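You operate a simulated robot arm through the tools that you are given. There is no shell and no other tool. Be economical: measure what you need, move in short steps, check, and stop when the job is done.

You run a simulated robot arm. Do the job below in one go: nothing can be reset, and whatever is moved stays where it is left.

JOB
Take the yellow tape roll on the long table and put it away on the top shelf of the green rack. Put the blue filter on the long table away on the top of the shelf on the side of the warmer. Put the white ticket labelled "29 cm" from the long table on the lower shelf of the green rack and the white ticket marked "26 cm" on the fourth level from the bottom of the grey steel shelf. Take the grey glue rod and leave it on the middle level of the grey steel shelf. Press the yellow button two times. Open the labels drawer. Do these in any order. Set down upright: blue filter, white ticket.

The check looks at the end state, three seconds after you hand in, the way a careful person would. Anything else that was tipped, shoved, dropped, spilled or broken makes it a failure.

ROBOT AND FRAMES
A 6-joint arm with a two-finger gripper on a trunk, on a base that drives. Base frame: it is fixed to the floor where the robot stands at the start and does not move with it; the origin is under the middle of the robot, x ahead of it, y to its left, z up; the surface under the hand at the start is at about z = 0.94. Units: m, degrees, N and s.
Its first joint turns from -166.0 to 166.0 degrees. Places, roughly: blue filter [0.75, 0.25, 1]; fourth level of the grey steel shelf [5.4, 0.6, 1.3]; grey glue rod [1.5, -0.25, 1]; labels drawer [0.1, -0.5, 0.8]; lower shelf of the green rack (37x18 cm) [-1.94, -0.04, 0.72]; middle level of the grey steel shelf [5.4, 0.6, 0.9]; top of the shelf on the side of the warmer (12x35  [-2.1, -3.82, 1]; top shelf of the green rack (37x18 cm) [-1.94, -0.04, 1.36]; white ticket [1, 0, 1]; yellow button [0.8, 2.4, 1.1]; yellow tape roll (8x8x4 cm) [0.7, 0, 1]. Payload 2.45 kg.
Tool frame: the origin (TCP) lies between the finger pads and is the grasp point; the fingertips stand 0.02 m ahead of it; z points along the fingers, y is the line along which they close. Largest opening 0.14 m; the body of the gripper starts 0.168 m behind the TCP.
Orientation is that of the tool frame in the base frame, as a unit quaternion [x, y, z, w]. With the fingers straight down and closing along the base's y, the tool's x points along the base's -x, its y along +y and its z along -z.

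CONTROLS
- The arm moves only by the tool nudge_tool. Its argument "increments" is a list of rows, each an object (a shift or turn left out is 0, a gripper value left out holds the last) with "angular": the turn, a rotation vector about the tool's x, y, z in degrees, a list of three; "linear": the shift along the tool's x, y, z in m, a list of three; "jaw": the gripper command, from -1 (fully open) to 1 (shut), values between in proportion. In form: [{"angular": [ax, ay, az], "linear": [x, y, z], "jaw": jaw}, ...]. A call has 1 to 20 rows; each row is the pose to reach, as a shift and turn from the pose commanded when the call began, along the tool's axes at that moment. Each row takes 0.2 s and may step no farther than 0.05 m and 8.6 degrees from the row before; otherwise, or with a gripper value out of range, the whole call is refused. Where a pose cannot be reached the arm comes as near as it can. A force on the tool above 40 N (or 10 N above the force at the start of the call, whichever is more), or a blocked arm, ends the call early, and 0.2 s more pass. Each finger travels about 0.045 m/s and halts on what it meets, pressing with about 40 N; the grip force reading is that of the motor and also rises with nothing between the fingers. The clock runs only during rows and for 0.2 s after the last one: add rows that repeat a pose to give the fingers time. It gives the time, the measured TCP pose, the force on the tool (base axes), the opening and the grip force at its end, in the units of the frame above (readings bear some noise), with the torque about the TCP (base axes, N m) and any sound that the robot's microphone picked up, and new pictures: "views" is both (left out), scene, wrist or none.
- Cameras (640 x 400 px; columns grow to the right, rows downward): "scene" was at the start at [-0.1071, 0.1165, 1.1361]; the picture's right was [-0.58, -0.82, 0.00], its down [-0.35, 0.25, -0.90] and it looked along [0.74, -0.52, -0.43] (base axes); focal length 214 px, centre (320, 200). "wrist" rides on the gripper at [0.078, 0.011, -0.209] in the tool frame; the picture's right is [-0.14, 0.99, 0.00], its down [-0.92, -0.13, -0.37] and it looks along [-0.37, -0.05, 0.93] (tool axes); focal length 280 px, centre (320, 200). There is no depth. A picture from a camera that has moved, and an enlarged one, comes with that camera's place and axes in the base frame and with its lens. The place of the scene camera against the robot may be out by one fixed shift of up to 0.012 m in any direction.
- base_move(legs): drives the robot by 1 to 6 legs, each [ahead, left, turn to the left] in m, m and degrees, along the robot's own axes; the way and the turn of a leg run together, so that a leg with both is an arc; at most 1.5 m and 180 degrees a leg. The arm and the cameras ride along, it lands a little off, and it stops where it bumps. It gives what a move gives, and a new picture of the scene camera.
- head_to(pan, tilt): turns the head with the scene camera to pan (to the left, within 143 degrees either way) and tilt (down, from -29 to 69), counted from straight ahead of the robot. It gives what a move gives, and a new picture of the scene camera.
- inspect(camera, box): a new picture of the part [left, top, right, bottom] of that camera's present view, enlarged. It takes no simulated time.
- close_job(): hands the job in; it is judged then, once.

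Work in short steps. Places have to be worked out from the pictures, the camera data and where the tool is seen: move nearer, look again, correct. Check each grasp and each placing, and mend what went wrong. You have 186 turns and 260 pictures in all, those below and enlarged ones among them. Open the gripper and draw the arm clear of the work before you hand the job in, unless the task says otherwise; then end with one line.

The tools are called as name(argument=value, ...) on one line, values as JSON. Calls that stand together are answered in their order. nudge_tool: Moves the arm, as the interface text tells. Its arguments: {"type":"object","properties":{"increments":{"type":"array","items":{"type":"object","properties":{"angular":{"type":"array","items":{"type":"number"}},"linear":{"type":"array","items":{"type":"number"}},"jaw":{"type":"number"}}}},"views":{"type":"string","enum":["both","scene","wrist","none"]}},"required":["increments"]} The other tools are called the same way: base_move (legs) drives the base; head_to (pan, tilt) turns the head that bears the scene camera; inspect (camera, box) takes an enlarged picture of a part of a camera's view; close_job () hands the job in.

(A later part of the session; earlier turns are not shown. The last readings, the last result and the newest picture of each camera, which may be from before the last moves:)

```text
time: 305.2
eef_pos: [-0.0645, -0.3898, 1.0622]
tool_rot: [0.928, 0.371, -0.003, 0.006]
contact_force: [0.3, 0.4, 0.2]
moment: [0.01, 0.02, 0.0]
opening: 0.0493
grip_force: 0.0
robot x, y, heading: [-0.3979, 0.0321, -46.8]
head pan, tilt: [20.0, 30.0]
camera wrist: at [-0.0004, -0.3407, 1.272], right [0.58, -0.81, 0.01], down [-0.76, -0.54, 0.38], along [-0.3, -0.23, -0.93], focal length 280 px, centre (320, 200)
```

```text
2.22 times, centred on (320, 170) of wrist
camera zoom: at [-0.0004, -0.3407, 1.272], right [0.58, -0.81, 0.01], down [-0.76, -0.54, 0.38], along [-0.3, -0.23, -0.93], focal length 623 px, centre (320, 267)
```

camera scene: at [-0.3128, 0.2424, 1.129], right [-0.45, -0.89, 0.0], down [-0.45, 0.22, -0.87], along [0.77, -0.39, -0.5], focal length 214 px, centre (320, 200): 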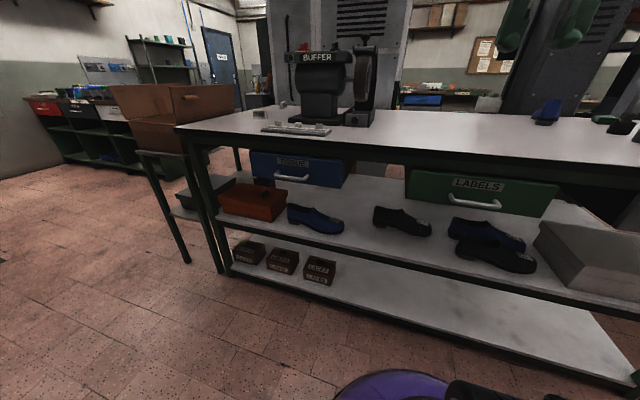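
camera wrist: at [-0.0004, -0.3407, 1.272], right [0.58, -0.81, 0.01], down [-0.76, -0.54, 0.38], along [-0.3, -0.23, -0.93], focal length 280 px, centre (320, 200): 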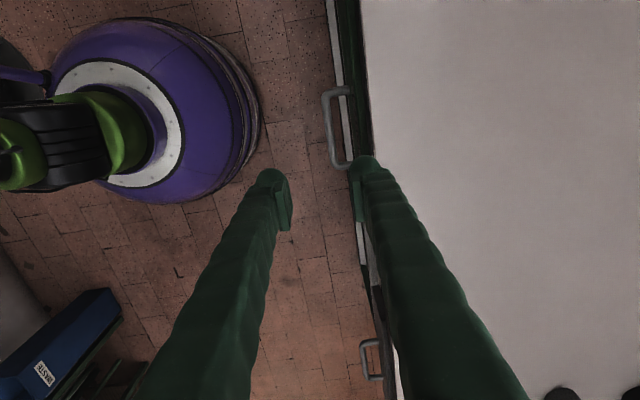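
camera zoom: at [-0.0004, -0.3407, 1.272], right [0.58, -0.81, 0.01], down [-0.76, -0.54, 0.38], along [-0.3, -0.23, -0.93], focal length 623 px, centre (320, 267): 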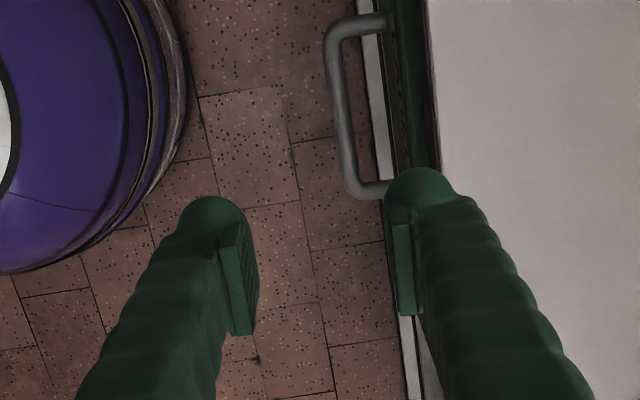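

Clear view: bar mid at (-0.041,-0.397, 0.80), gap behind it centred at v≈-0.278. I shift 12 mm / 8 mm so the far finger is over the gap and descend partway.

nudge_tool(increments=[{"linear": [0.012, 0.0083, 0.03]}, {"linear": [0.012, 0.0083, 0.07]}, {"linear": [0.012, 0.0083, 0.11]}, {"linear": [0.012, 0.0083, 0.15]}, {"linear": [0.012, 0.0083, 0.17]}, {"linear": [0.012, 0.0083, 0.17]}], views="wrist")

inspect(camera="wrist", box=[220, 80, 420, 260])

```text
time: 306.6
eef_pos: [-0.0499, -0.3889, 0.8937]
tool_rot: [0.929, 0.371, -0.003, 0.006]
contact_force: [-0.2, 0.2, 0.5]
moment: [-0.02, 0.02, 0.02]
opening: 0.049
grip_force: 0.0
robot x, y, heading: [-0.3978, 0.027, -46.5]
head pan, tilt: [20.0, 30.0]
camera wrist: at [0.0141, -0.3406, 1.1019], right [0.58, -0.81, 0.01], down [-0.76, -0.54, 0.38], along [-0.3, -0.23, -0.93], focal length 280 px, centre (320, 200)
```

wrist: 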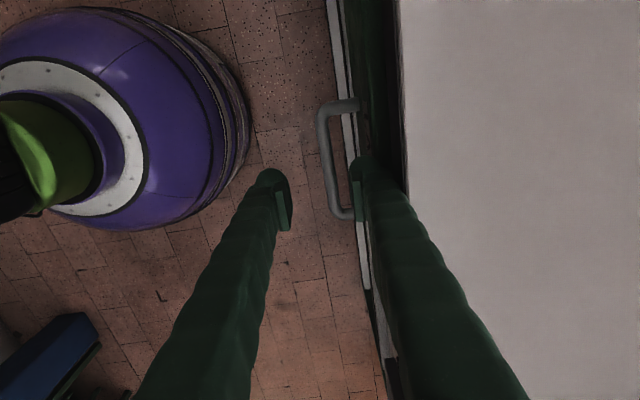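

```text
2.22 times, centred on (320, 170) of wrist
camera zoom: at [0.0141, -0.3406, 1.1019], right [0.58, -0.81, 0.01], down [-0.76, -0.54, 0.38], along [-0.3, -0.23, -0.93], focal length 623 px, centre (320, 267)
```

zoom: 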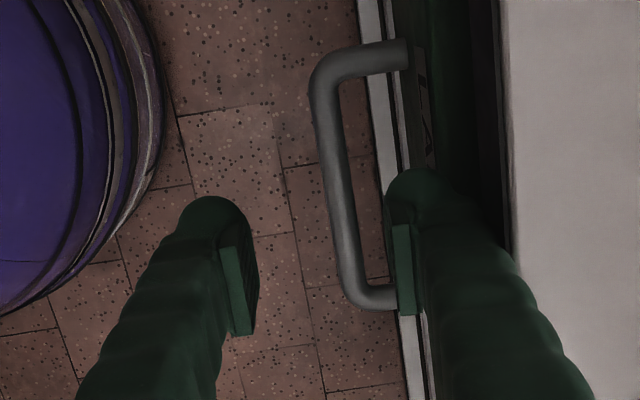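

Finger is centred over the gap. Descend to z≈0.806 and close on the bar.

nudge_tool(increments=[{"linear": [0, 0.001, 0.03]}, {"linear": [0, 0.001, 0.06]}, {"linear": [0, 0.001, 0.088]}, {"linear": [0, 0.001, 0.088]}], views="wrist")

```text
time: 307.0
eef_pos: [-0.0502, -0.3909, 0.8777]
tool_rot: [0.929, 0.371, -0.002, 0.006]
contact_force: [-5.7, 6.0, 41.4]
moment: [-1.04, -1.79, 0.13]
opening: 0.0476
grip_force: 0.1
robot x, y, heading: [-0.3971, 0.0292, -46.6]
head pan, tilt: [20.0, 30.0]
stopped in row 1: the force on the tool passed its limit at 113 N (the readings are from after the stop); the commanded pose is now the measured one
camera wrist: at [0.0148, -0.3415, 1.0866], right [0.58, -0.81, 0.01], down [-0.76, -0.54, 0.38], along [-0.3, -0.23, -0.93], focal length 280 px, centre (320, 200)
```

wrist: 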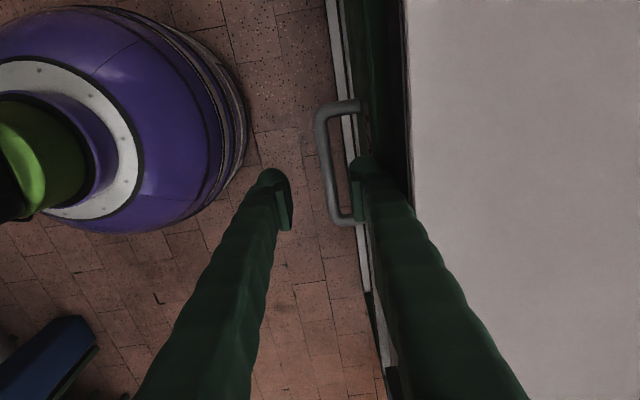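

The fingertip is thicker than the gap. Instead I'll grip the handle across its length (~10.5 cm) from both ends: rise, turn back 90°, open wide.

nudge_tool(increments=[{"linear": [0, 0, -0.04], "jaw": -1}, {"linear": [0.003, 0.009, -0.06], "angular": [0, 0, -8.5], "jaw": -1}, {"linear": [0.003, 0.009, -0.06], "angular": [0, 0, -17]}, {"linear": [0.003, 0.009, -0.06], "angular": [0, 0, -25.5]}, {"linear": [0.003, 0.009, -0.06], "angular": [0, 0, -34]}, {"linear": [0.003, 0.009, -0.06], "angular": [0, 0, -42.5]}, {"linear": [0.003, 0.009, -0.06], "angular": [0, 0, -51]}, {"linear": [0.003, 0.009, -0.06], "angular": [0, 0, -59.5]}, {"linear": [0.003, 0.009, -0.06], "angular": [0, 0, -68]}, {"linear": [0.003, 0.009, -0.06], "angular": [0, 0, -76.5]}, {"linear": [0.003, 0.009, -0.06], "angular": [0, 0, -85]}, {"linear": [0.003, 0.009, -0.06], "angular": [0, 0, -90]}, {"linear": [0.003, 0.009, -0.06], "angular": [0, 0, -90]}], views="wrist")

inspect(camera="wrist", box=[220, 80, 420, 260])

```text
time: 307.7
eef_pos: [-0.0508, -0.3876, 0.9316]
tool_rot: [0.903, 0.429, -0.005, 0.001]
contact_force: [-45.8, 41.1, -11.6]
moment: [0.79, 0.71, -0.73]
opening: 0.0621
grip_force: 0.0
robot x, y, heading: [-0.4007, 0.0323, -47.0]
head pan, tilt: [20.0, 30.0]
stopped in row 3: the force on the tool passed its limit at 59 N (the readings are from after the stop); the commanded pose is now the measured one
camera wrist: at [0.0094, -0.3328, 1.1414], right [0.68, -0.73, 0.0], down [-0.68, -0.63, 0.38], along [-0.28, -0.26, -0.93], focal length 280 px, centre (320, 200)
```

wrist: 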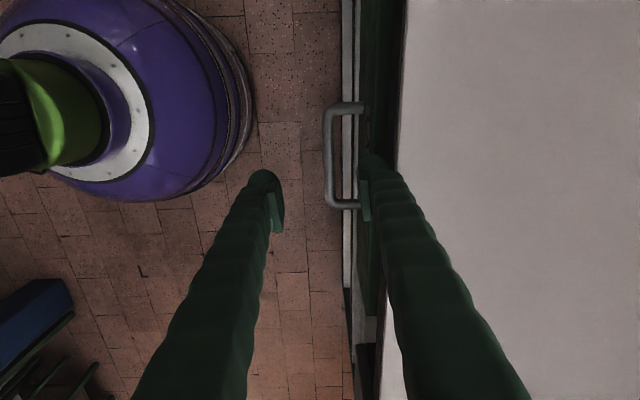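

```text
2.22 times, centred on (320, 170) of wrist
camera zoom: at [0.0094, -0.3328, 1.1414], right [0.68, -0.73, 0.0], down [-0.68, -0.63, 0.38], along [-0.28, -0.26, -0.93], focal length 623 px, centre (320, 267)
```

zoom: 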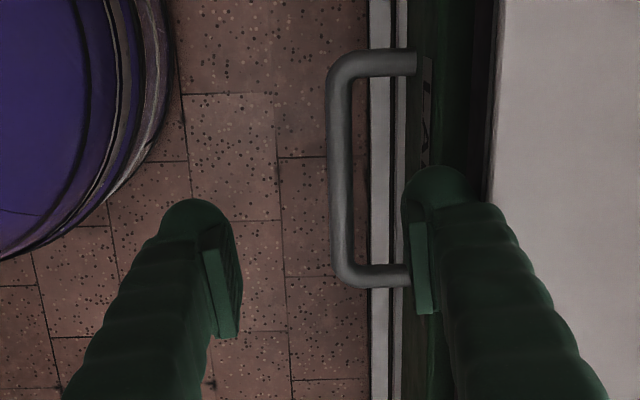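

I opened too early, pressing the table edge. Rise first, then open and turn.

nudge_tool(increments=[{"linear": [0, -0.008, -0.03], "jaw": 0.35}, {"linear": [0, -0.008, -0.07], "jaw": 0.35}, {"linear": [0, 0, -0.1], "jaw": -0.3}, {"angular": [0, 0, -8.5], "linear": [0, 0, -0.1], "jaw": -1}, {"linear": [0, 0, -0.1], "angular": [0, 0, -17]}, {"linear": [0, 0, -0.1], "angular": [0, 0, -25.5]}, {"linear": [0, 0, -0.1], "angular": [0, 0, -34]}, {"linear": [0, 0, -0.1], "angular": [0, 0, -42.5]}, {"linear": [0, 0, -0.1], "angular": [0, 0, -51]}, {"linear": [0, 0, -0.1], "angular": [0, 0, -59.5]}, {"linear": [0, 0, -0.1], "angular": [0, 0, -68]}, {"linear": [0, 0, -0.1], "angular": [0, 0, -76.5]}, {"linear": [0, 0, -0.1], "angular": [0, 0, -82.4]}, {"linear": [0, 0, -0.1], "angular": [0, 0, -82.4]}], views="wrist")

inspect(camera="wrist", box=[200, 80, 440, 230])

```text
time: 310.7
eef_pos: [-0.0454, -0.3915, 1.0333]
tool_rot: [0.396, 0.918, -0.005, -0.001]
contact_force: [-0.4, 0.5, 0.1]
moment: [0.02, 0.01, 0.04]
opening: 0.1403
grip_force: 0.0
robot x, y, heading: [-0.4017, 0.0302, -47.0]
head pan, tilt: [20.0, 30.0]
camera wrist: at [-0.0895, -0.3246, 1.2417], right [0.81, 0.58, -0.01], down [0.54, -0.75, 0.37], along [0.21, -0.31, -0.93], focal length 280 px, centre (320, 200)
```

wrist: 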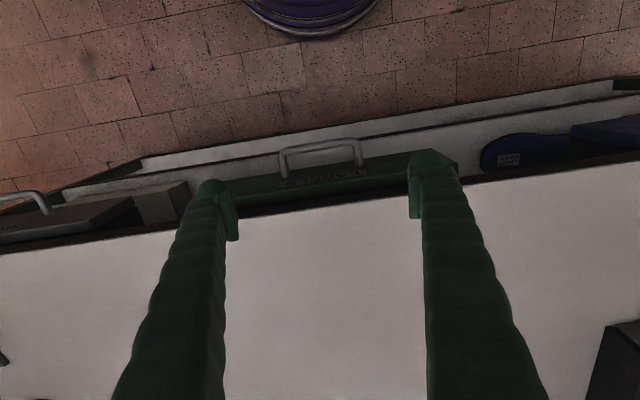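

```text
2.67 times, centred on (320, 155) of wrist
camera zoom: at [-0.0895, -0.3246, 1.2417], right [0.81, 0.58, -0.01], down [0.54, -0.75, 0.37], along [0.21, -0.31, -0.93], focal length 748 px, centre (320, 320)
```

zoom: 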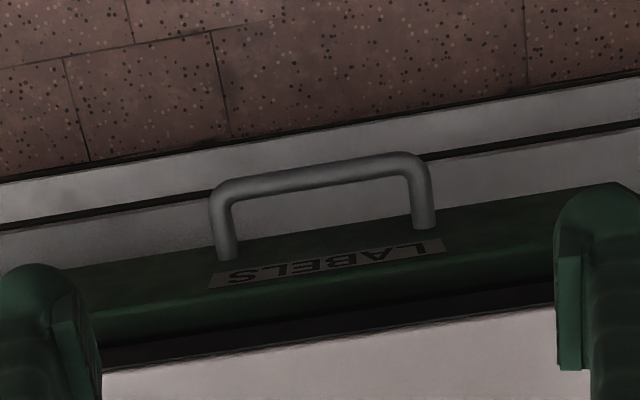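

Gripping end to end leaves only ~2 mm margin; better to grip the bar with fingers above and below, hand horizontal. I back the base 0.2 m for room and pitch the hand level.

base_move(legs=[[-0.2, -0.13, 0]])

nudge_tool(increments=[{"angular": [0, -8.5, 0]}, {"angular": [0, -17, 0]}, {"angular": [0, -25.5, 0]}, {"angular": [0, -34, 0]}, {"angular": [0, -42.5, 0]}, {"angular": [0, -51, 0]}, {"angular": [0, -59.5, 0]}, {"angular": [0, -68, 0]}, {"angular": [0, -76.5, 0]}, {"angular": [0, -85, 0]}, {"angular": [0, -90, 0]}, {"angular": [0, -90, 0], "jaw": 0.3}, {"angular": [0, -90, 0], "jaw": 0.3}], views="both")

```text
time: 312.4
eef_pos: [-0.2788, -0.3347, 1.0335]
tool_rot: [0.396, 0.918, -0.006, 0.0]
contact_force: [-0.8, 0.6, 0.1]
moment: [0.01, -0.02, 0.0]
opening: 0.1401
grip_force: 0.1
robot x, y, heading: [-0.6331, 0.0854, -46.7]
head pan, tilt: [20.0, 30.0]
camera scene: at [-0.546, 0.2981, 1.129], right [-0.45, -0.89, 0.0], down [-0.45, 0.22, -0.87], along [0.77, -0.39, -0.5], focal length 214 px, centre (320, 200)
```

scene: 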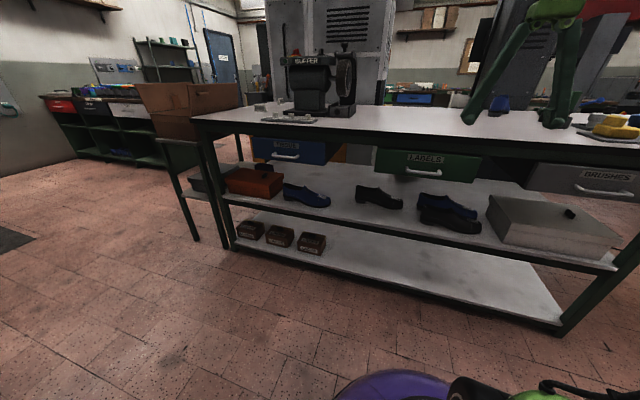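

```text
time: 315.2
eef_pos: [-0.2775, -0.3353, 1.0329]
tool_rot: [0.276, 0.649, -0.285, 0.649]
contact_force: [-0.4, -0.8, -0.5]
moment: [0.0, -0.02, -0.02]
opening: 0.0872
grip_force: 0.0
robot x, y, heading: [-0.6344, 0.088, -46.5]
head pan, tilt: [20.0, 30.0]
camera scene: at [-0.5461, 0.2982, 1.129], right [-0.45, -0.89, 0.0], down [-0.45, 0.22, -0.87], along [0.77, -0.39, -0.5], focal length 214 px, centre (320, 200)
camera wrist: at [-0.4138, -0.1763, 0.954], right [0.72, 0.68, 0.13], down [-0.34, 0.19, 0.92], along [0.6, -0.71, 0.37], focal length 280 px, centre (320, 200)
```

scene: 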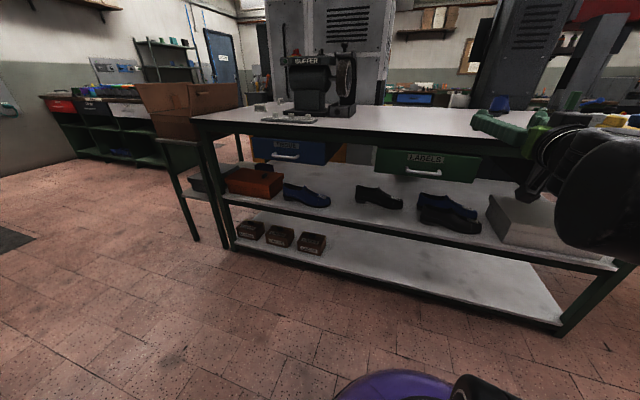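
wrist: 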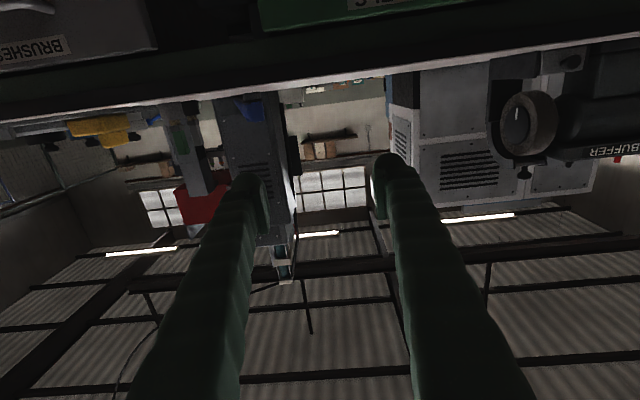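

nudge_tool(increments=[{"angular": [0, 0, 8.5], "jaw": 0.3}, {"angular": [0, 0, 17]}, {"angular": [0, 0, 25.5]}, {"angular": [0, 0, 34]}, {"angular": [0, 0, 42.5]}, {"angular": [0, 0, 51]}, {"angular": [0, 0, 59.5]}, {"angular": [0, 0, 68]}, {"angular": [0, 0, 76.5]}, {"angular": [0, 0, 85]}, {"angular": [0, 0, 90]}, {"angular": [0, 0, 90]}], views="wrist")

```text
time: 317.8
eef_pos: [-0.2782, -0.3352, 1.0337]
tool_rot: [0.655, 0.264, 0.259, 0.659]
contact_force: [-0.1, 0.1, -1.0]
moment: [0.01, 0.01, -0.01]
opening: 0.0494
grip_force: 0.0
robot x, y, heading: [-0.6305, 0.0853, -46.9]
head pan, tilt: [20.0, 30.0]
camera wrist: at [-0.3643, -0.1294, 1.0426], right [-0.1, -0.09, 0.99], down [-0.92, -0.37, -0.12], along [0.37, -0.93, -0.04], focal length 280 px, centre (320, 200)
```

wrist: 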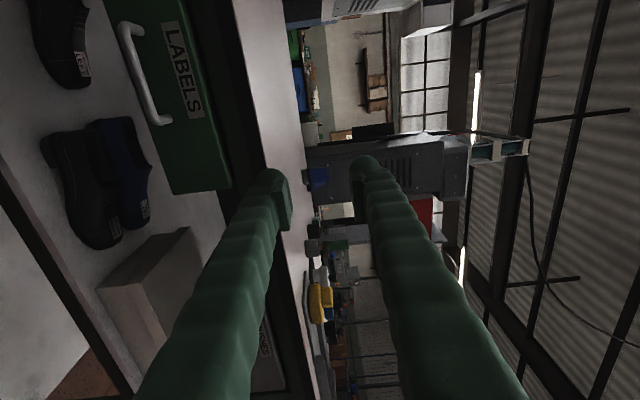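

The bar's middle reads (-0.042,-0.396, 0.814). I bring the level hand in front of it, 7 cm short.

nudge_tool(increments=[{"linear": [0.04, 0, 0]}, {"linear": [0.08, -0.02, 0.01]}, {"linear": [0.11, -0.055, 0.02]}, {"linear": [0.13, -0.095, 0.03]}, {"linear": [0.13, -0.14, 0.04]}, {"linear": [0.13, -0.185, 0.05]}, {"linear": [0.13, -0.222, 0.075]}, {"linear": [0.13, -0.222, 0.11]}, {"linear": [0.13, -0.222, 0.135]}, {"linear": [0.13, -0.222, 0.135]}], views="wrist")

```text
time: 320.0
eef_pos: [-0.0903, -0.3468, 0.8091]
tool_rot: [0.655, 0.264, 0.258, 0.659]
contact_force: [0.0, 0.2, 0.3]
moment: [-0.03, 0.02, 0.02]
opening: 0.0487
grip_force: 0.1
robot x, y, heading: [-0.6376, 0.0856, -46.8]
head pan, tilt: [20.0, 30.0]
camera wrist: at [-0.1782, -0.1413, 0.8188], right [-0.09, -0.08, 0.99], down [-0.92, -0.37, -0.12], along [0.37, -0.93, -0.04], focal length 280 px, centre (320, 200)
```

wrist: 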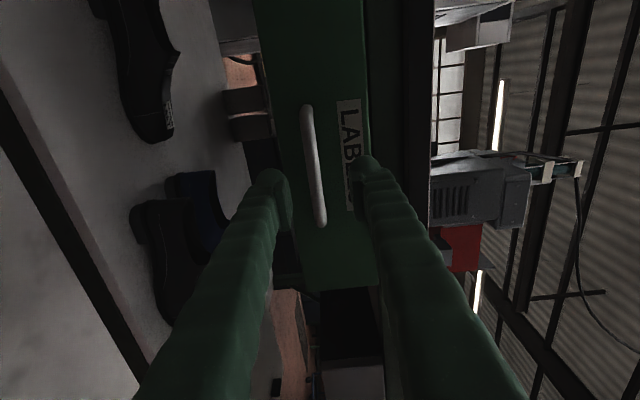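

Bar lies centred between the fingers. Advance 6.8 cm and close.

nudge_tool(increments=[{"linear": [0.003, -0.002, 0.03]}, {"linear": [0.003, -0.002, 0.055]}, {"linear": [0.003, -0.002, 0.067]}, {"linear": [0.003, -0.002, 0.067], "jaw": 1}, {"linear": [0.003, -0.002, 0.067], "jaw": 1}, {"linear": [0.003, -0.002, 0.067], "jaw": 1}, {"linear": [0.003, -0.002, 0.067], "jaw": 1}], views="wrist")

```text
time: 321.5
eef_pos: [-0.0423, -0.392, 0.8063]
tool_rot: [0.656, 0.264, 0.259, 0.658]
contact_force: [-1.5, 1.1, -66.7]
moment: [0.62, -0.2, 0.02]
opening: 0.0157
grip_force: 32.1
robot x, y, heading: [-0.6293, 0.087, -46.5]
head pan, tilt: [20.0, 30.0]
stopped in row 7: the force on the tool passed its limit at 44 N (the readings are from after the stop); the commanded pose is now the measured one
camera wrist: at [-0.1293, -0.1874, 0.8165], right [-0.1, -0.09, 0.99], down [-0.92, -0.37, -0.12], along [0.37, -0.93, -0.05], focal length 280 px, centre (320, 200)
```

wrist: 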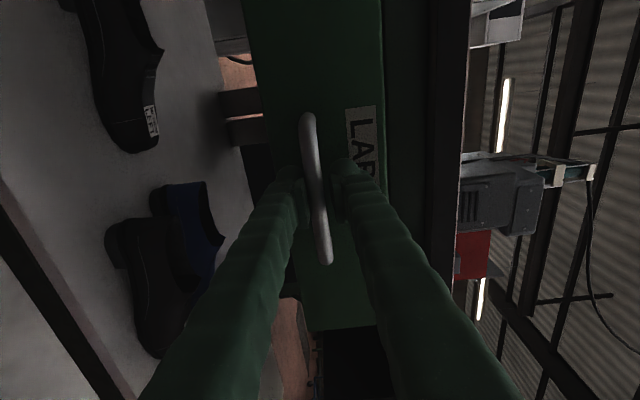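

The lower finger reached the bar first; I lower the hand 3 mm and finish closing.

nudge_tool(increments=[{"linear": [0, -0.002, 0], "jaw": 0.8}, {"linear": [0, -0.004, 0], "jaw": 0.8}, {"linear": [0, -0.004, 0], "jaw": 1}, {"linear": [0, -0.004, 0], "jaw": 1}], views="none")

```text
time: 322.5
eef_pos: [-0.043, -0.3936, 0.8032]
tool_rot: [0.656, 0.264, 0.259, 0.658]
contact_force: [0.5, 0.7, -38.2]
moment: [0.69, -0.48, 0.05]
opening: 0.0099
grip_force: 36.7
robot x, y, heading: [-0.6324, 0.0836, -46.8]
head pan, tilt: [20.0, 30.0]
```

Gripped on the bar. Pull straight back.

nudge_tool(increments=[{"linear": [0, -0.002, -0.01]}, {"linear": [0, -0.002, -0.025]}, {"linear": [0, -0.002, -0.045]}, {"linear": [0, -0.002, -0.065]}, {"linear": [0, -0.002, -0.085]}, {"linear": [0, -0.002, -0.105]}, {"linear": [0, -0.002, -0.125]}, {"linear": [0, -0.002, -0.145]}, {"linear": [0, -0.002, -0.165]}, {"linear": [0, -0.002, -0.185]}, {"linear": [0, -0.002, -0.205]}, {"linear": [0, -0.002, -0.225]}], views="both")

```text
time: 323.8
eef_pos: [-0.1093, -0.3255, 0.8031]
tool_rot: [0.654, 0.263, 0.258, 0.66]
contact_force: [-0.7, -2.2, 40.8]
moment: [0.46, -0.72, 0.05]
opening: 0.0098
grip_force: 37.0
robot x, y, heading: [-0.6319, 0.0839, -46.9]
head pan, tilt: [20.0, 30.0]
stopped in row 6: the force on the tool passed its limit at 51 N (the readings are from after the stop); the commanded pose is now the measured one
camera scene: at [-0.547, 0.2984, 1.129], right [-0.45, -0.89, 0.0], down [-0.45, 0.22, -0.87], along [0.77, -0.39, -0.5], focal length 214 px, centre (320, 200)
camera wrist: at [-0.1958, -0.1197, 0.8121], right [-0.1, -0.08, 0.99], down [-0.92, -0.36, -0.12], along [0.37, -0.93, -0.04], focal length 280 px, centre (320, 200)
```

scene: 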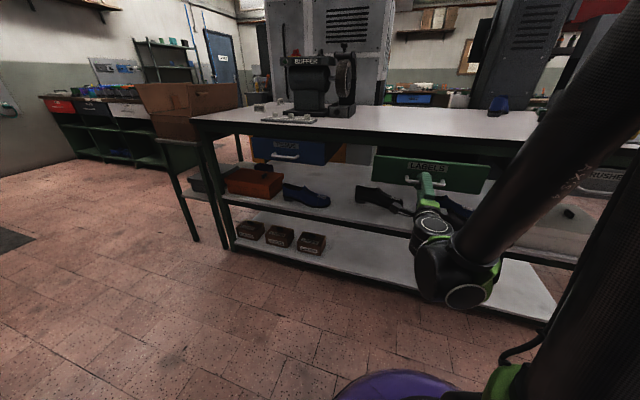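
wrist: 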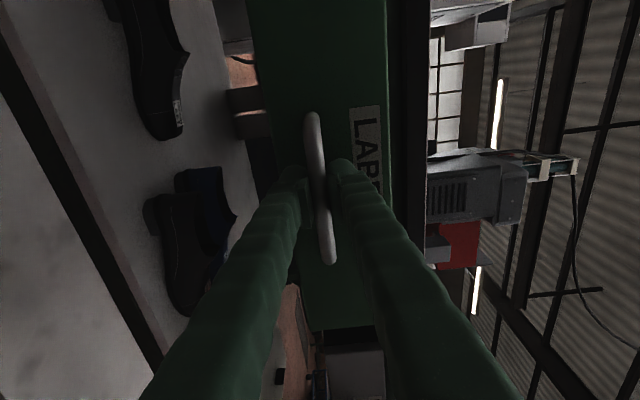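

The drawer is sliding (≈9.5 cm out). Vertical load built up; I relieve 3 mm upward and keep pulling.

nudge_tool(increments=[{"linear": [0, 0.0025, 0]}, {"linear": [0, 0.0025, -0.02]}, {"linear": [0, 0.003, -0.04]}, {"linear": [0, 0.0035, -0.06]}, {"linear": [0, 0.004, -0.08]}, {"linear": [0, 0.0045, -0.1]}, {"linear": [0, 0.005, -0.12]}, {"linear": [0, 0.005, -0.14]}], views="scene")

```text
time: 324.6
eef_pos: [-0.1283, -0.3069, 0.8024]
tool_rot: [0.656, 0.261, 0.258, 0.659]
contact_force: [-2.5, -1.0, -40.6]
moment: [0.57, -0.38, 0.16]
opening: 0.0096
grip_force: 37.2
robot x, y, heading: [-0.6318, 0.0835, -46.8]
head pan, tilt: [20.0, 30.0]
stopped in row 3: the force on the tool passed its limit at 56 N (the readings are from after the stop); the commanded pose is now the measured one
camera scene: at [-0.5452, 0.297, 1.1291], right [-0.45, -0.89, 0.0], down [-0.45, 0.23, -0.87], along [0.77, -0.39, -0.5], focal length 214 px, centre (320, 200)
```

scene: 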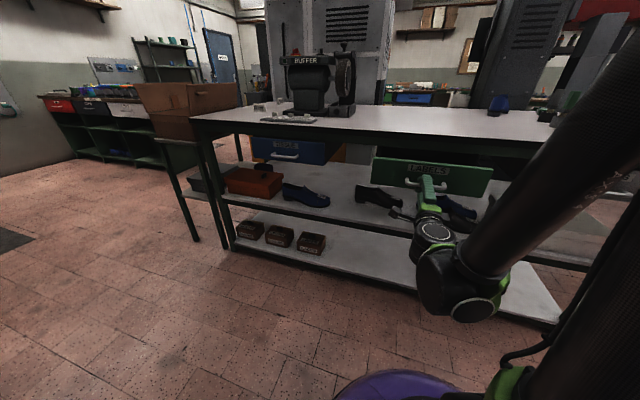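

nudge_tool(increments=[{"linear": [0, -0.0013, 0]}, {"linear": [0, -0.0013, -0.02]}, {"linear": [0, -0.0013, -0.04]}, {"linear": [0, -0.0013, -0.06]}, {"linear": [0, -0.0011, -0.08]}, {"linear": [0, -0.0009, -0.1]}, {"linear": [0, -0.0008, -0.12]}], views="both")

```text
time: 325.8
eef_pos: [-0.1878, -0.2477, 0.8023]
tool_rot: [0.659, 0.261, 0.256, 0.658]
contact_force: [-3.7, -1.7, -26.2]
moment: [0.41, -0.35, 0.13]
opening: 0.0096
grip_force: 36.9
robot x, y, heading: [-0.6339, 0.0843, -47.0]
head pan, tilt: [20.0, 30.0]
stopped in row 6: the force on the tool passed its limit at 56 N (the readings are from after the stop); the commanded pose is now the measured one
camera scene: at [-0.5456, 0.2968, 1.1291], right [-0.45, -0.89, 0.0], down [-0.45, 0.23, -0.87], along [0.77, -0.39, -0.5], focal length 214 px, centre (320, 200)
camera wrist: at [-0.2722, -0.0414, 0.8144], right [-0.09, -0.09, 0.99], down [-0.93, -0.36, -0.12], along [0.36, -0.93, -0.05], focal length 280 px, centre (320, 200)
```

scene: 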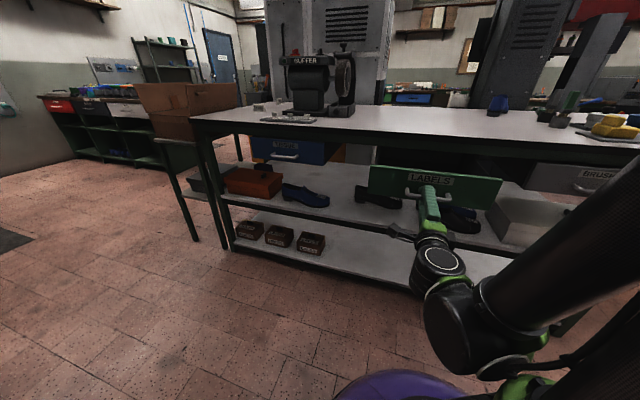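
wrist: 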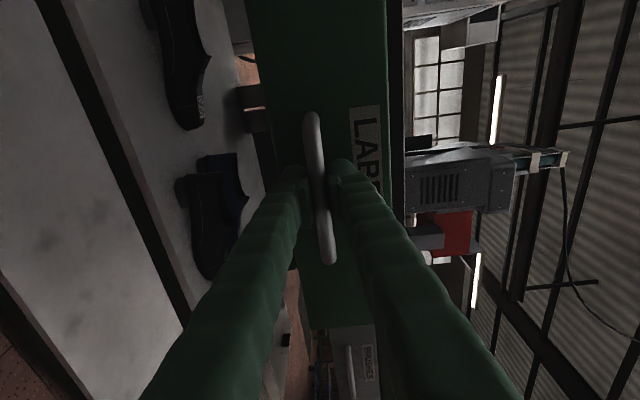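

The drawer is about 21 cm open. One more gentle pull to see whether it is at its end.

nudge_tool(increments=[{"linear": [0, -0.001, 0]}, {"linear": [0, -0.001, -0.01]}, {"linear": [0, -0.001, -0.025]}, {"linear": [0, -0.001, -0.04]}, {"linear": [0, -0.001, -0.055]}], views="none")

```text
time: 326.7
eef_pos: [-0.2015, -0.2326, 0.8027]
tool_rot: [0.661, 0.258, 0.253, 0.658]
contact_force: [-6.3, -3.3, -22.2]
moment: [0.36, -0.27, -0.11]
opening: 0.0098
grip_force: 36.8
robot x, y, heading: [-0.6302, 0.0873, -47.0]
head pan, tilt: [20.0, 30.0]
stopped in row 4: the force on the tool passed its limit at 54 N (the readings are from after the stop); the commanded pose is now the measured one
```

nudge_tool(increments=[{"jaw": 0.6}, {"jaw": 0.6}, {"jaw": 1}, {"jaw": 1}, {"linear": [0, 0, -0.015], "jaw": 1}, {"linear": [0, 0, -0.03], "jaw": 1}, {"linear": [0, 0, -0.045], "jaw": 1}, {"linear": [0, 0, -0.06], "jaw": 1}], views="both")

```text
time: 327.8
eef_pos: [-0.2036, -0.2305, 0.804]
tool_rot: [0.662, 0.256, 0.253, 0.658]
contact_force: [-2.5, -0.4, -28.4]
moment: [0.31, -0.19, -0.11]
opening: 0.0097
grip_force: 35.6
robot x, y, heading: [-0.6306, 0.0844, -46.9]
head pan, tilt: [20.0, 30.0]
stopped in row 5: the force on the tool passed its limit at 50 N (the readings are from after the stop); the commanded pose is now the measured one
camera scene: at [-0.5454, 0.2965, 1.1291], right [-0.45, -0.89, 0.0], down [-0.45, 0.23, -0.87], along [0.77, -0.39, -0.5], focal length 214 px, centre (320, 200)
camera wrist: at [-0.2851, -0.0233, 0.8157], right [-0.09, -0.1, 0.99], down [-0.93, -0.34, -0.12], along [0.35, -0.93, -0.06], focal length 280 px, centre (320, 200)
```

scene: 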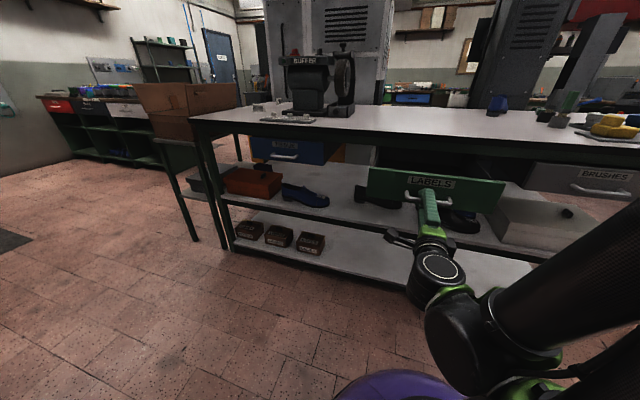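
wrist: 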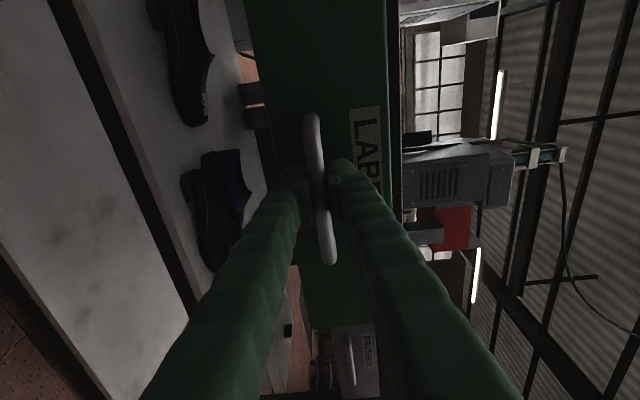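

It appears to be at the end of its travel (~23 cm). Release the bar and back away.

nudge_tool(increments=[{"jaw": 0.5}, {"jaw": 0.3}, {"jaw": 0.3}, {"linear": [0, 0, -0.03], "jaw": 0.3}, {"linear": [0, 0, -0.06], "jaw": 0.3}], views="none")

base_move(legs=[[-0.1, -0.1, 0]])

nudge_tool(increments=[{"linear": [0, 0.04, 0], "angular": [0, 0, -8.5]}, {"linear": [0, 0.08, 0], "angular": [0, 0, -17]}, {"linear": [0, 0.12, 0], "angular": [0, 0, -25.5]}, {"linear": [0, 0.16, 0], "angular": [0, 0, -34]}, {"linear": [0, 0.2, 0], "angular": [0, 0, -42.5]}, {"linear": [0, 0.24, 0], "angular": [0, 0, -51]}, {"linear": [0, 0.28, 0], "angular": [0, 0, -59.5]}, {"linear": [0, 0.3, 0], "angular": [0, 0, -68]}, {"linear": [0, 0.3, 0], "angular": [0, 0, -76.5]}, {"linear": [0, 0.3, 0], "angular": [0, 0, -85]}, {"linear": [0, 0.3, 0], "angular": [0, 0, -90]}, {"linear": [0, 0.3, 0], "angular": [0, 0, -90]}], views="scene")

```text
time: 329.2
eef_pos: [-0.2051, -0.1888, 0.8155]
tool_rot: [0.661, 0.258, 0.253, 0.658]
contact_force: [-0.2, -0.7, 0.2]
moment: [0.02, -0.03, 0.07]
opening: 0.0486
grip_force: 0.1
robot x, y, heading: [-0.6329, 0.0848, -47.0]
head pan, tilt: [20.0, 30.0]
stopped in row 5: the arm was blocked; the commanded pose is now the measured one
```

```text
time: 330.5
eef_pos: [-0.3472, -0.1863, 0.8152]
tool_rot: [0.661, 0.257, 0.252, 0.659]
contact_force: [-0.2, 0.5, -0.3]
moment: [0.0, 0.01, -0.04]
opening: 0.049
grip_force: 0.1
robot x, y, heading: [-0.7727, 0.0843, -47.2]
head pan, tilt: [20.0, 30.0]
camera scene: at [-0.6867, 0.3009, 1.129], right [-0.45, -0.89, 0.0], down [-0.45, 0.23, -0.87], along [0.77, -0.39, -0.5], focal length 214 px, centre (320, 200)
```

scene: 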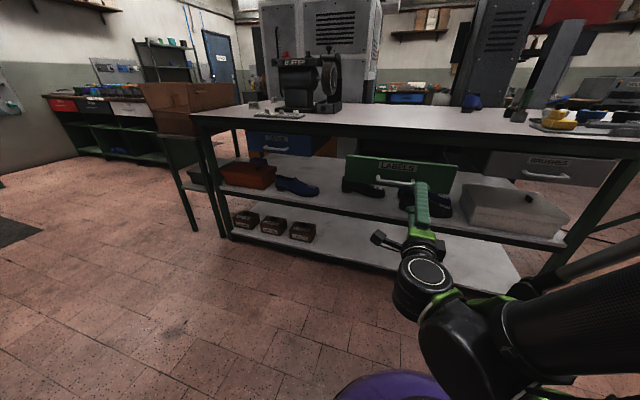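

```text
time: 333.1
eef_pos: [-0.3442, -0.1869, 1.115]
tool_rot: [0.285, 0.649, -0.288, 0.644]
contact_force: [0.5, -0.5, -0.4]
moment: [0.01, -0.01, 0.0]
opening: 0.0488
grip_force: 0.0
robot x, y, heading: [-0.7764, 0.0906, -47.0]
head pan, tilt: [20.0, 30.0]
camera scene: at [-0.6868, 0.3009, 1.129], right [-0.45, -0.89, 0.0], down [-0.45, 0.23, -0.87], along [0.77, -0.39, -0.5], focal length 214 px, centre (320, 200)
```

scene: 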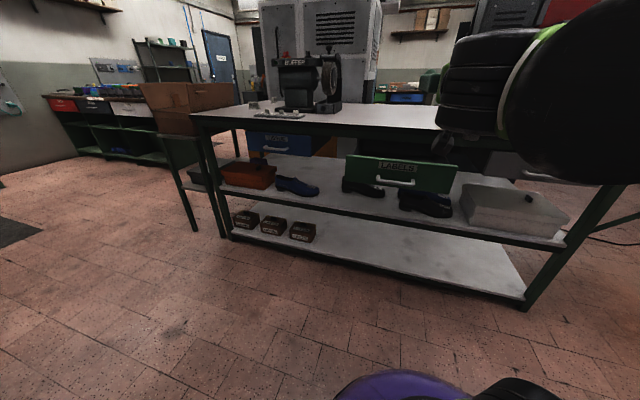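

Drawer open and hand free. Set the hand downward, then head to the yellow button on the far left (u≈2.2), passing between drawer and barrel.

nudge_tool(increments=[{"angular": [0, 8.5, 0], "jaw": 1}, {"angular": [0, 17, 0]}, {"angular": [0, 25.5, 0]}, {"angular": [0, 34, 0]}, {"angular": [0, 42.5, 0]}, {"angular": [0, 51, 0]}, {"angular": [0, 59.5, 0]}, {"angular": [0, 68, 0]}, {"angular": [0, 76.5, 0]}, {"angular": [0, 85, 0]}, {"angular": [0, 90, 0]}, {"angular": [0, 90, 0]}], views="none")

base_move(legs=[[0, 0, 91], [0, -0.18, 0], [1.2, 0, 0], [0.8, 0, 0]])

head_to(pan=40, tilt=15)

```text
time: 335.7
eef_pos: [-0.3445, -0.1861, 1.1151]
tool_rot: [0.401, 0.905, -0.141, 0.001]
contact_force: [0.3, 1.0, -0.6]
moment: [0.01, -0.02, -0.01]
opening: 0.0
grip_force: 29.6
out of reach, approached as far as the arm can: row 7, 8, 9, 10, 11, 12
robot x, y, heading: [-0.7718, 0.0892, -46.9]
head pan, tilt: [20.0, 30.0]
```

```text
time: 350.7
eef_pos: [1.0619, 1.7761, 1.1149]
tool_rot: [-0.363, 0.921, -0.096, 0.102]
contact_force: [-0.8, -0.3, 0.4]
moment: [0.02, 0.01, -0.01]
opening: 0.0
grip_force: 29.9
robot x, y, heading: [0.7912, 1.344, 43.5]
head pan, tilt: [20.0, 30.0]
camera scene: at [0.5813, 1.4145, 1.129], right [0.9, -0.44, 0.0], down [-0.22, -0.45, -0.87], along [0.38, 0.78, -0.5], focal length 214 px, centre (320, 200)
```

scene: 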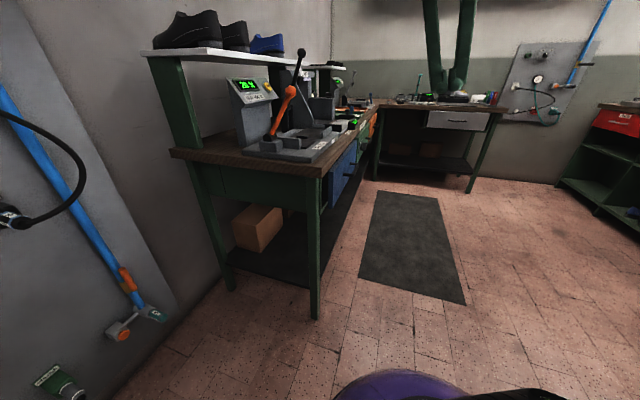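

```text
time: 351.5
eef_pos: [1.0623, 1.7766, 1.1148]
tool_rot: [-0.363, 0.921, -0.097, 0.102]
contact_force: [0.3, 0.3, 0.5]
moment: [-0.03, -0.01, -0.04]
opening: 0.0
grip_force: 29.6
robot x, y, heading: [0.7899, 1.3436, 43.4]
head pan, tilt: [40.0, 15.0]
camera scene: at [0.5515, 1.4262, 1.1532], right [0.99, -0.11, 0.0], down [-0.03, -0.26, -0.97], along [0.11, 0.96, -0.26], focal length 214 px, centre (320, 200)
```

scene: 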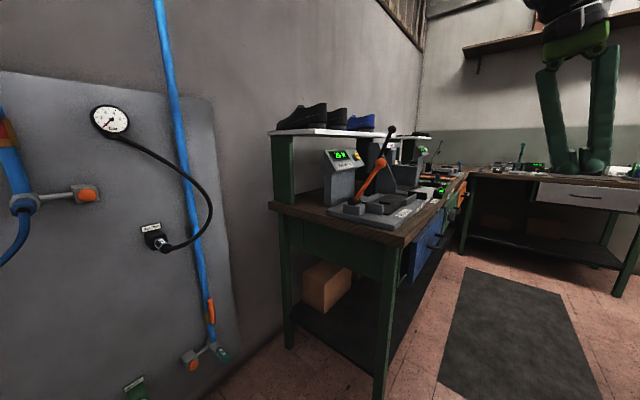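

inspect(camera="scene", box=[300, 120, 420, 220])

```text
4.00 times, centred on (360, 170) of scene
camera zoom: at [0.5515, 1.4262, 1.1532], right [0.99, -0.11, 0.0], down [-0.03, -0.26, -0.97], along [0.11, 0.96, -0.26], focal length 858 px, centre (160, 320)
```

zoom: 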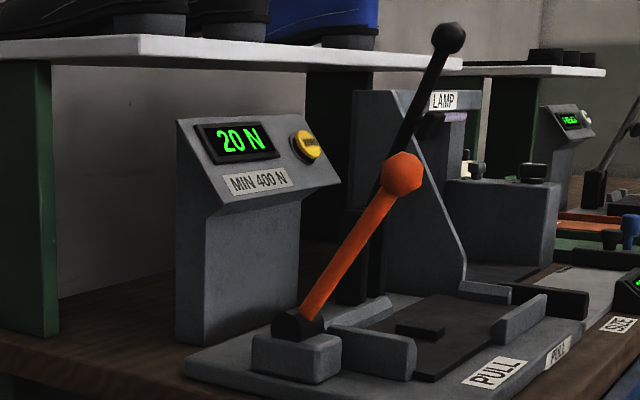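

The yellow button is on the pull-tester panel at about (0.83,2.40,1.09), facing out from the wall; a lever stands near it. I raise the hand first, then drive in front of it.

nudge_tool(increments=[{"linear": [0, 0, -0.04], "angular": [0, 4, 0]}, {"linear": [0, 0, -0.08], "angular": [0, 8, 0]}, {"linear": [0, 0, -0.12], "angular": [0, 12, 0]}, {"linear": [0, 0, -0.16], "angular": [0, 16.3, 0]}, {"linear": [0, 0, -0.2], "angular": [0, 16.3, 0]}, {"linear": [0, 0, -0.22], "angular": [0, 16.3, 0]}, {"linear": [0, 0, -0.22], "angular": [0, 16.3, 0]}], views="none")

base_move(legs=[[0.7, 0, 0], [0, 0, 90]])

head_to(pan=-10, tilt=20)

nudge_tool(increments=[{"linear": [0, 0, 0]}], views="wrist")

```text
time: 353.1
eef_pos: [1.0382, 1.7907, 1.328]
tool_rot: [-0.35, 0.916, -0.193, 0.02]
contact_force: [-0.3, -0.6, -0.9]
moment: [0.01, 0.01, 0.01]
opening: 0.0
grip_force: 29.4
out of reach, approached as far as the arm can: row 2, 3, 4, 5, 6, 7
robot x, y, heading: [0.7936, 1.3427, 43.6]
head pan, tilt: [40.0, 15.0]
```

```text
time: 360.8
eef_pos: [0.8557, 2.0767, 1.328]
tool_rot: [0.895, -0.401, 0.123, -0.151]
contact_force: [0.3, 0.5, -0.3]
moment: [0.02, 0.0, -0.02]
opening: 0.0
grip_force: 29.2
robot x, y, heading: [1.3014, 1.8266, 133.9]
head pan, tilt: [40.0, 15.0]
camera scene: at [1.2189, 1.575, 1.1532], right [0.11, 0.99, 0.0], down [0.26, -0.03, -0.97], along [-0.96, 0.11, -0.26], focal length 214 px, centre (320, 200)
```

scene: 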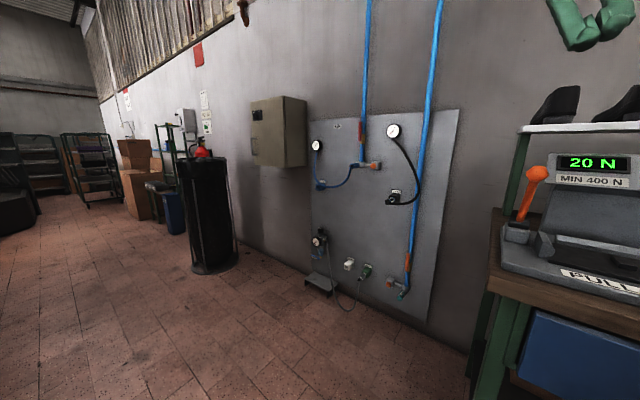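

```text
time: 362.0
eef_pos: [0.8536, 2.0768, 1.3268]
tool_rot: [0.895, -0.401, 0.123, -0.15]
contact_force: [-0.7, -0.8, -0.1]
moment: [0.0, 0.0, -0.02]
opening: 0.0
grip_force: 29.4
robot x, y, heading: [1.3007, 1.8285, 133.5]
head pan, tilt: [-10.0, 20.0]
camera scene: at [1.2601, 1.6421, 1.1451], right [0.83, 0.55, 0.0], down [0.19, -0.28, -0.94], along [-0.52, 0.78, -0.34], focal length 214 px, centre (320, 200)
```

scene: 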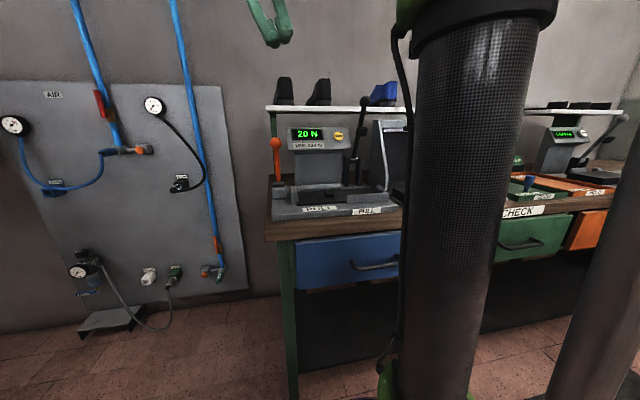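

```text
time: 362.4
eef_pos: [0.854, 2.0774, 1.3259]
tool_rot: [0.895, -0.401, 0.123, -0.15]
contact_force: [0.5, 0.0, -0.6]
moment: [0.0, -0.02, -0.02]
opening: 0.0
grip_force: 29.4
robot x, y, heading: [1.2976, 1.8283, 133.7]
head pan, tilt: [-10.0, 20.0]
camera wrist: at [0.8265, 1.9761, 1.5247], right [-0.76, -0.52, -0.38], down [-0.64, 0.71, 0.3], along [0.11, 0.47, -0.88], focal length 280 px, centre (320, 200)
```

wrist: 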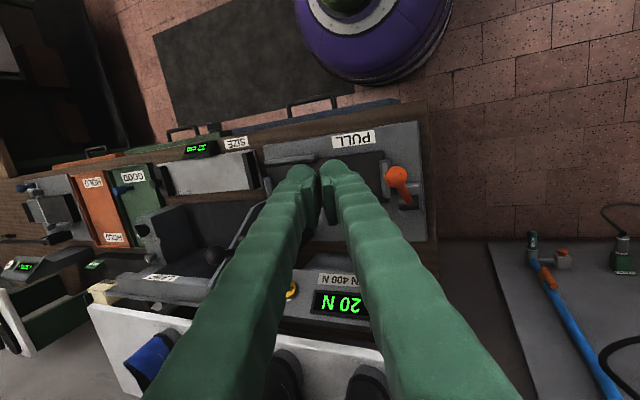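

inspect(camera="scene", box=[255, 80, 415, 220])

inspect(camera="wrist", box=[180, 120, 440, 340])

```text
2.86 times, centred on (335, 150) of scene
camera zoom: at [1.2602, 1.6422, 1.1451], right [0.83, 0.55, 0.0], down [0.19, -0.28, -0.94], along [-0.52, 0.78, -0.34], focal length 613 px, centre (277, 343)
```

zoom: 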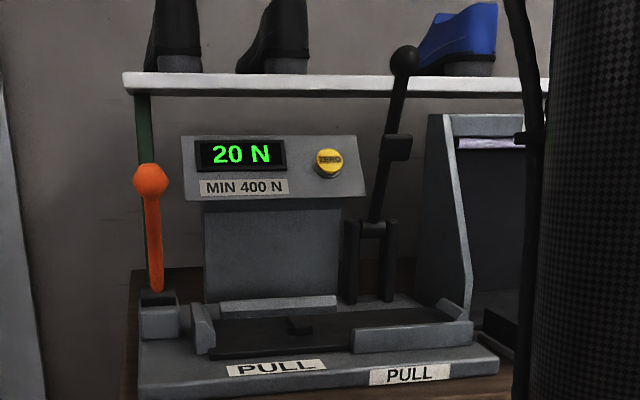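

```text
1.82 times, centred on (310, 230) of wrist
camera zoom: at [0.8265, 1.9761, 1.5247], right [-0.76, -0.52, -0.38], down [-0.64, 0.71, 0.3], along [0.11, 0.47, -0.88], focal length 510 px, centre (338, 146)
```

zoom: 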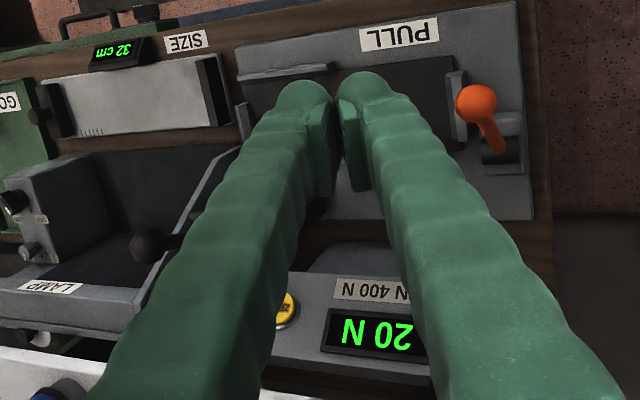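

I plan to press with closed fingers coming from slightly left, hand rolled so it is narrow beside the black lever. First I turn the hand to that attitude (pointing ahead and 52° down-forward) above and in front of the tester.

nudge_tool(increments=[{"angular": [-3.8, -2.2, 6.9], "linear": [-0.006, -0.009, 0.003], "jaw": 1}, {"angular": [-7.6, -4.4, 13.8], "linear": [-0.012, -0.018, 0.007]}, {"angular": [-11.4, -6.5, 20.7], "linear": [-0.018, -0.027, 0.01]}, {"angular": [-15.2, -8.7, 27.6], "linear": [-0.024, -0.036, 0.014]}, {"angular": [-19, -10.9, 34.5], "linear": [-0.03, -0.045, 0.017]}, {"angular": [-22.8, -13.1, 41.4], "linear": [-0.035, -0.055, 0.02]}, {"angular": [-26.6, -15.3, 48.3], "linear": [-0.041, -0.064, 0.024]}, {"angular": [-30.3, -17.4, 55.2], "linear": [-0.047, -0.073, 0.027]}, {"angular": [-34.1, -19.6, 62.1], "linear": [-0.053, -0.082, 0.031]}, {"angular": [-37.9, -21.8, 69], "linear": [-0.059, -0.091, 0.034]}, {"angular": [-41.7, -24, 75.9], "linear": [-0.065, -0.1, 0.037]}, {"angular": [-45.5, -26.2, 82.8], "linear": [-0.071, -0.109, 0.041]}, {"angular": [-49.3, -28.3, 89.7], "linear": [-0.077, -0.118, 0.044]}, {"angular": [-53.1, -30.5, 96.6], "linear": [-0.083, -0.127, 0.048]}, {"angular": [-56.9, -32.7, 103.5], "linear": [-0.0886, -0.1363, 0.051]}, {"angular": [-56.9, -32.7, 103.5], "linear": [-0.0886, -0.1363, 0.051]}], views="both")

```text
time: 365.8
eef_pos: [0.9069, 2.2393, 1.3212]
tool_rot: [-0.222, 0.871, 0.424, -0.108]
contact_force: [0.1, -0.7, -0.3]
moment: [-0.01, -0.01, -0.01]
opening: 0.0003
grip_force: 28.8
out of reach, approached as far as the arm can: row 1, 2, 3, 4, 5, 6, 7, 8, 9, 10, 11
robot x, y, heading: [1.2998, 1.8296, 133.5]
head pan, tilt: [-10.0, 20.0]
camera scene: at [1.2603, 1.6421, 1.1451], right [0.83, 0.55, 0.0], down [0.19, -0.28, -0.94], along [-0.52, 0.78, -0.34], focal length 214 px, centre (320, 200)
camera wrist: at [0.9143, 2.0635, 1.4589], right [-0.17, 0.6, 0.78], down [0.98, 0.12, 0.13], along [-0.02, 0.79, -0.61], focal length 280 px, centre (320, 200)
```

scene: 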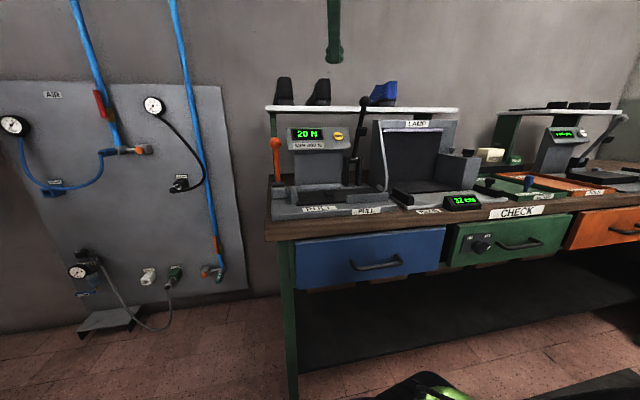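
wrist: 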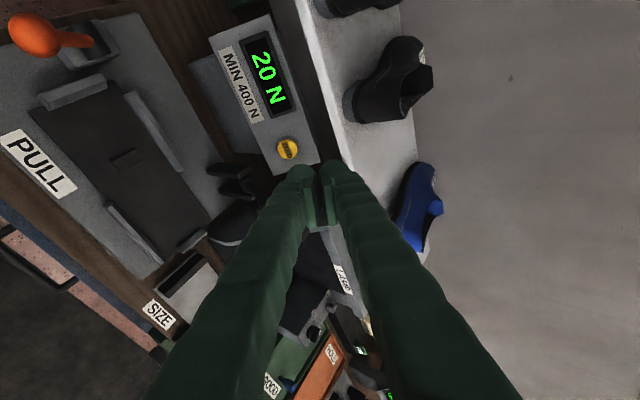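

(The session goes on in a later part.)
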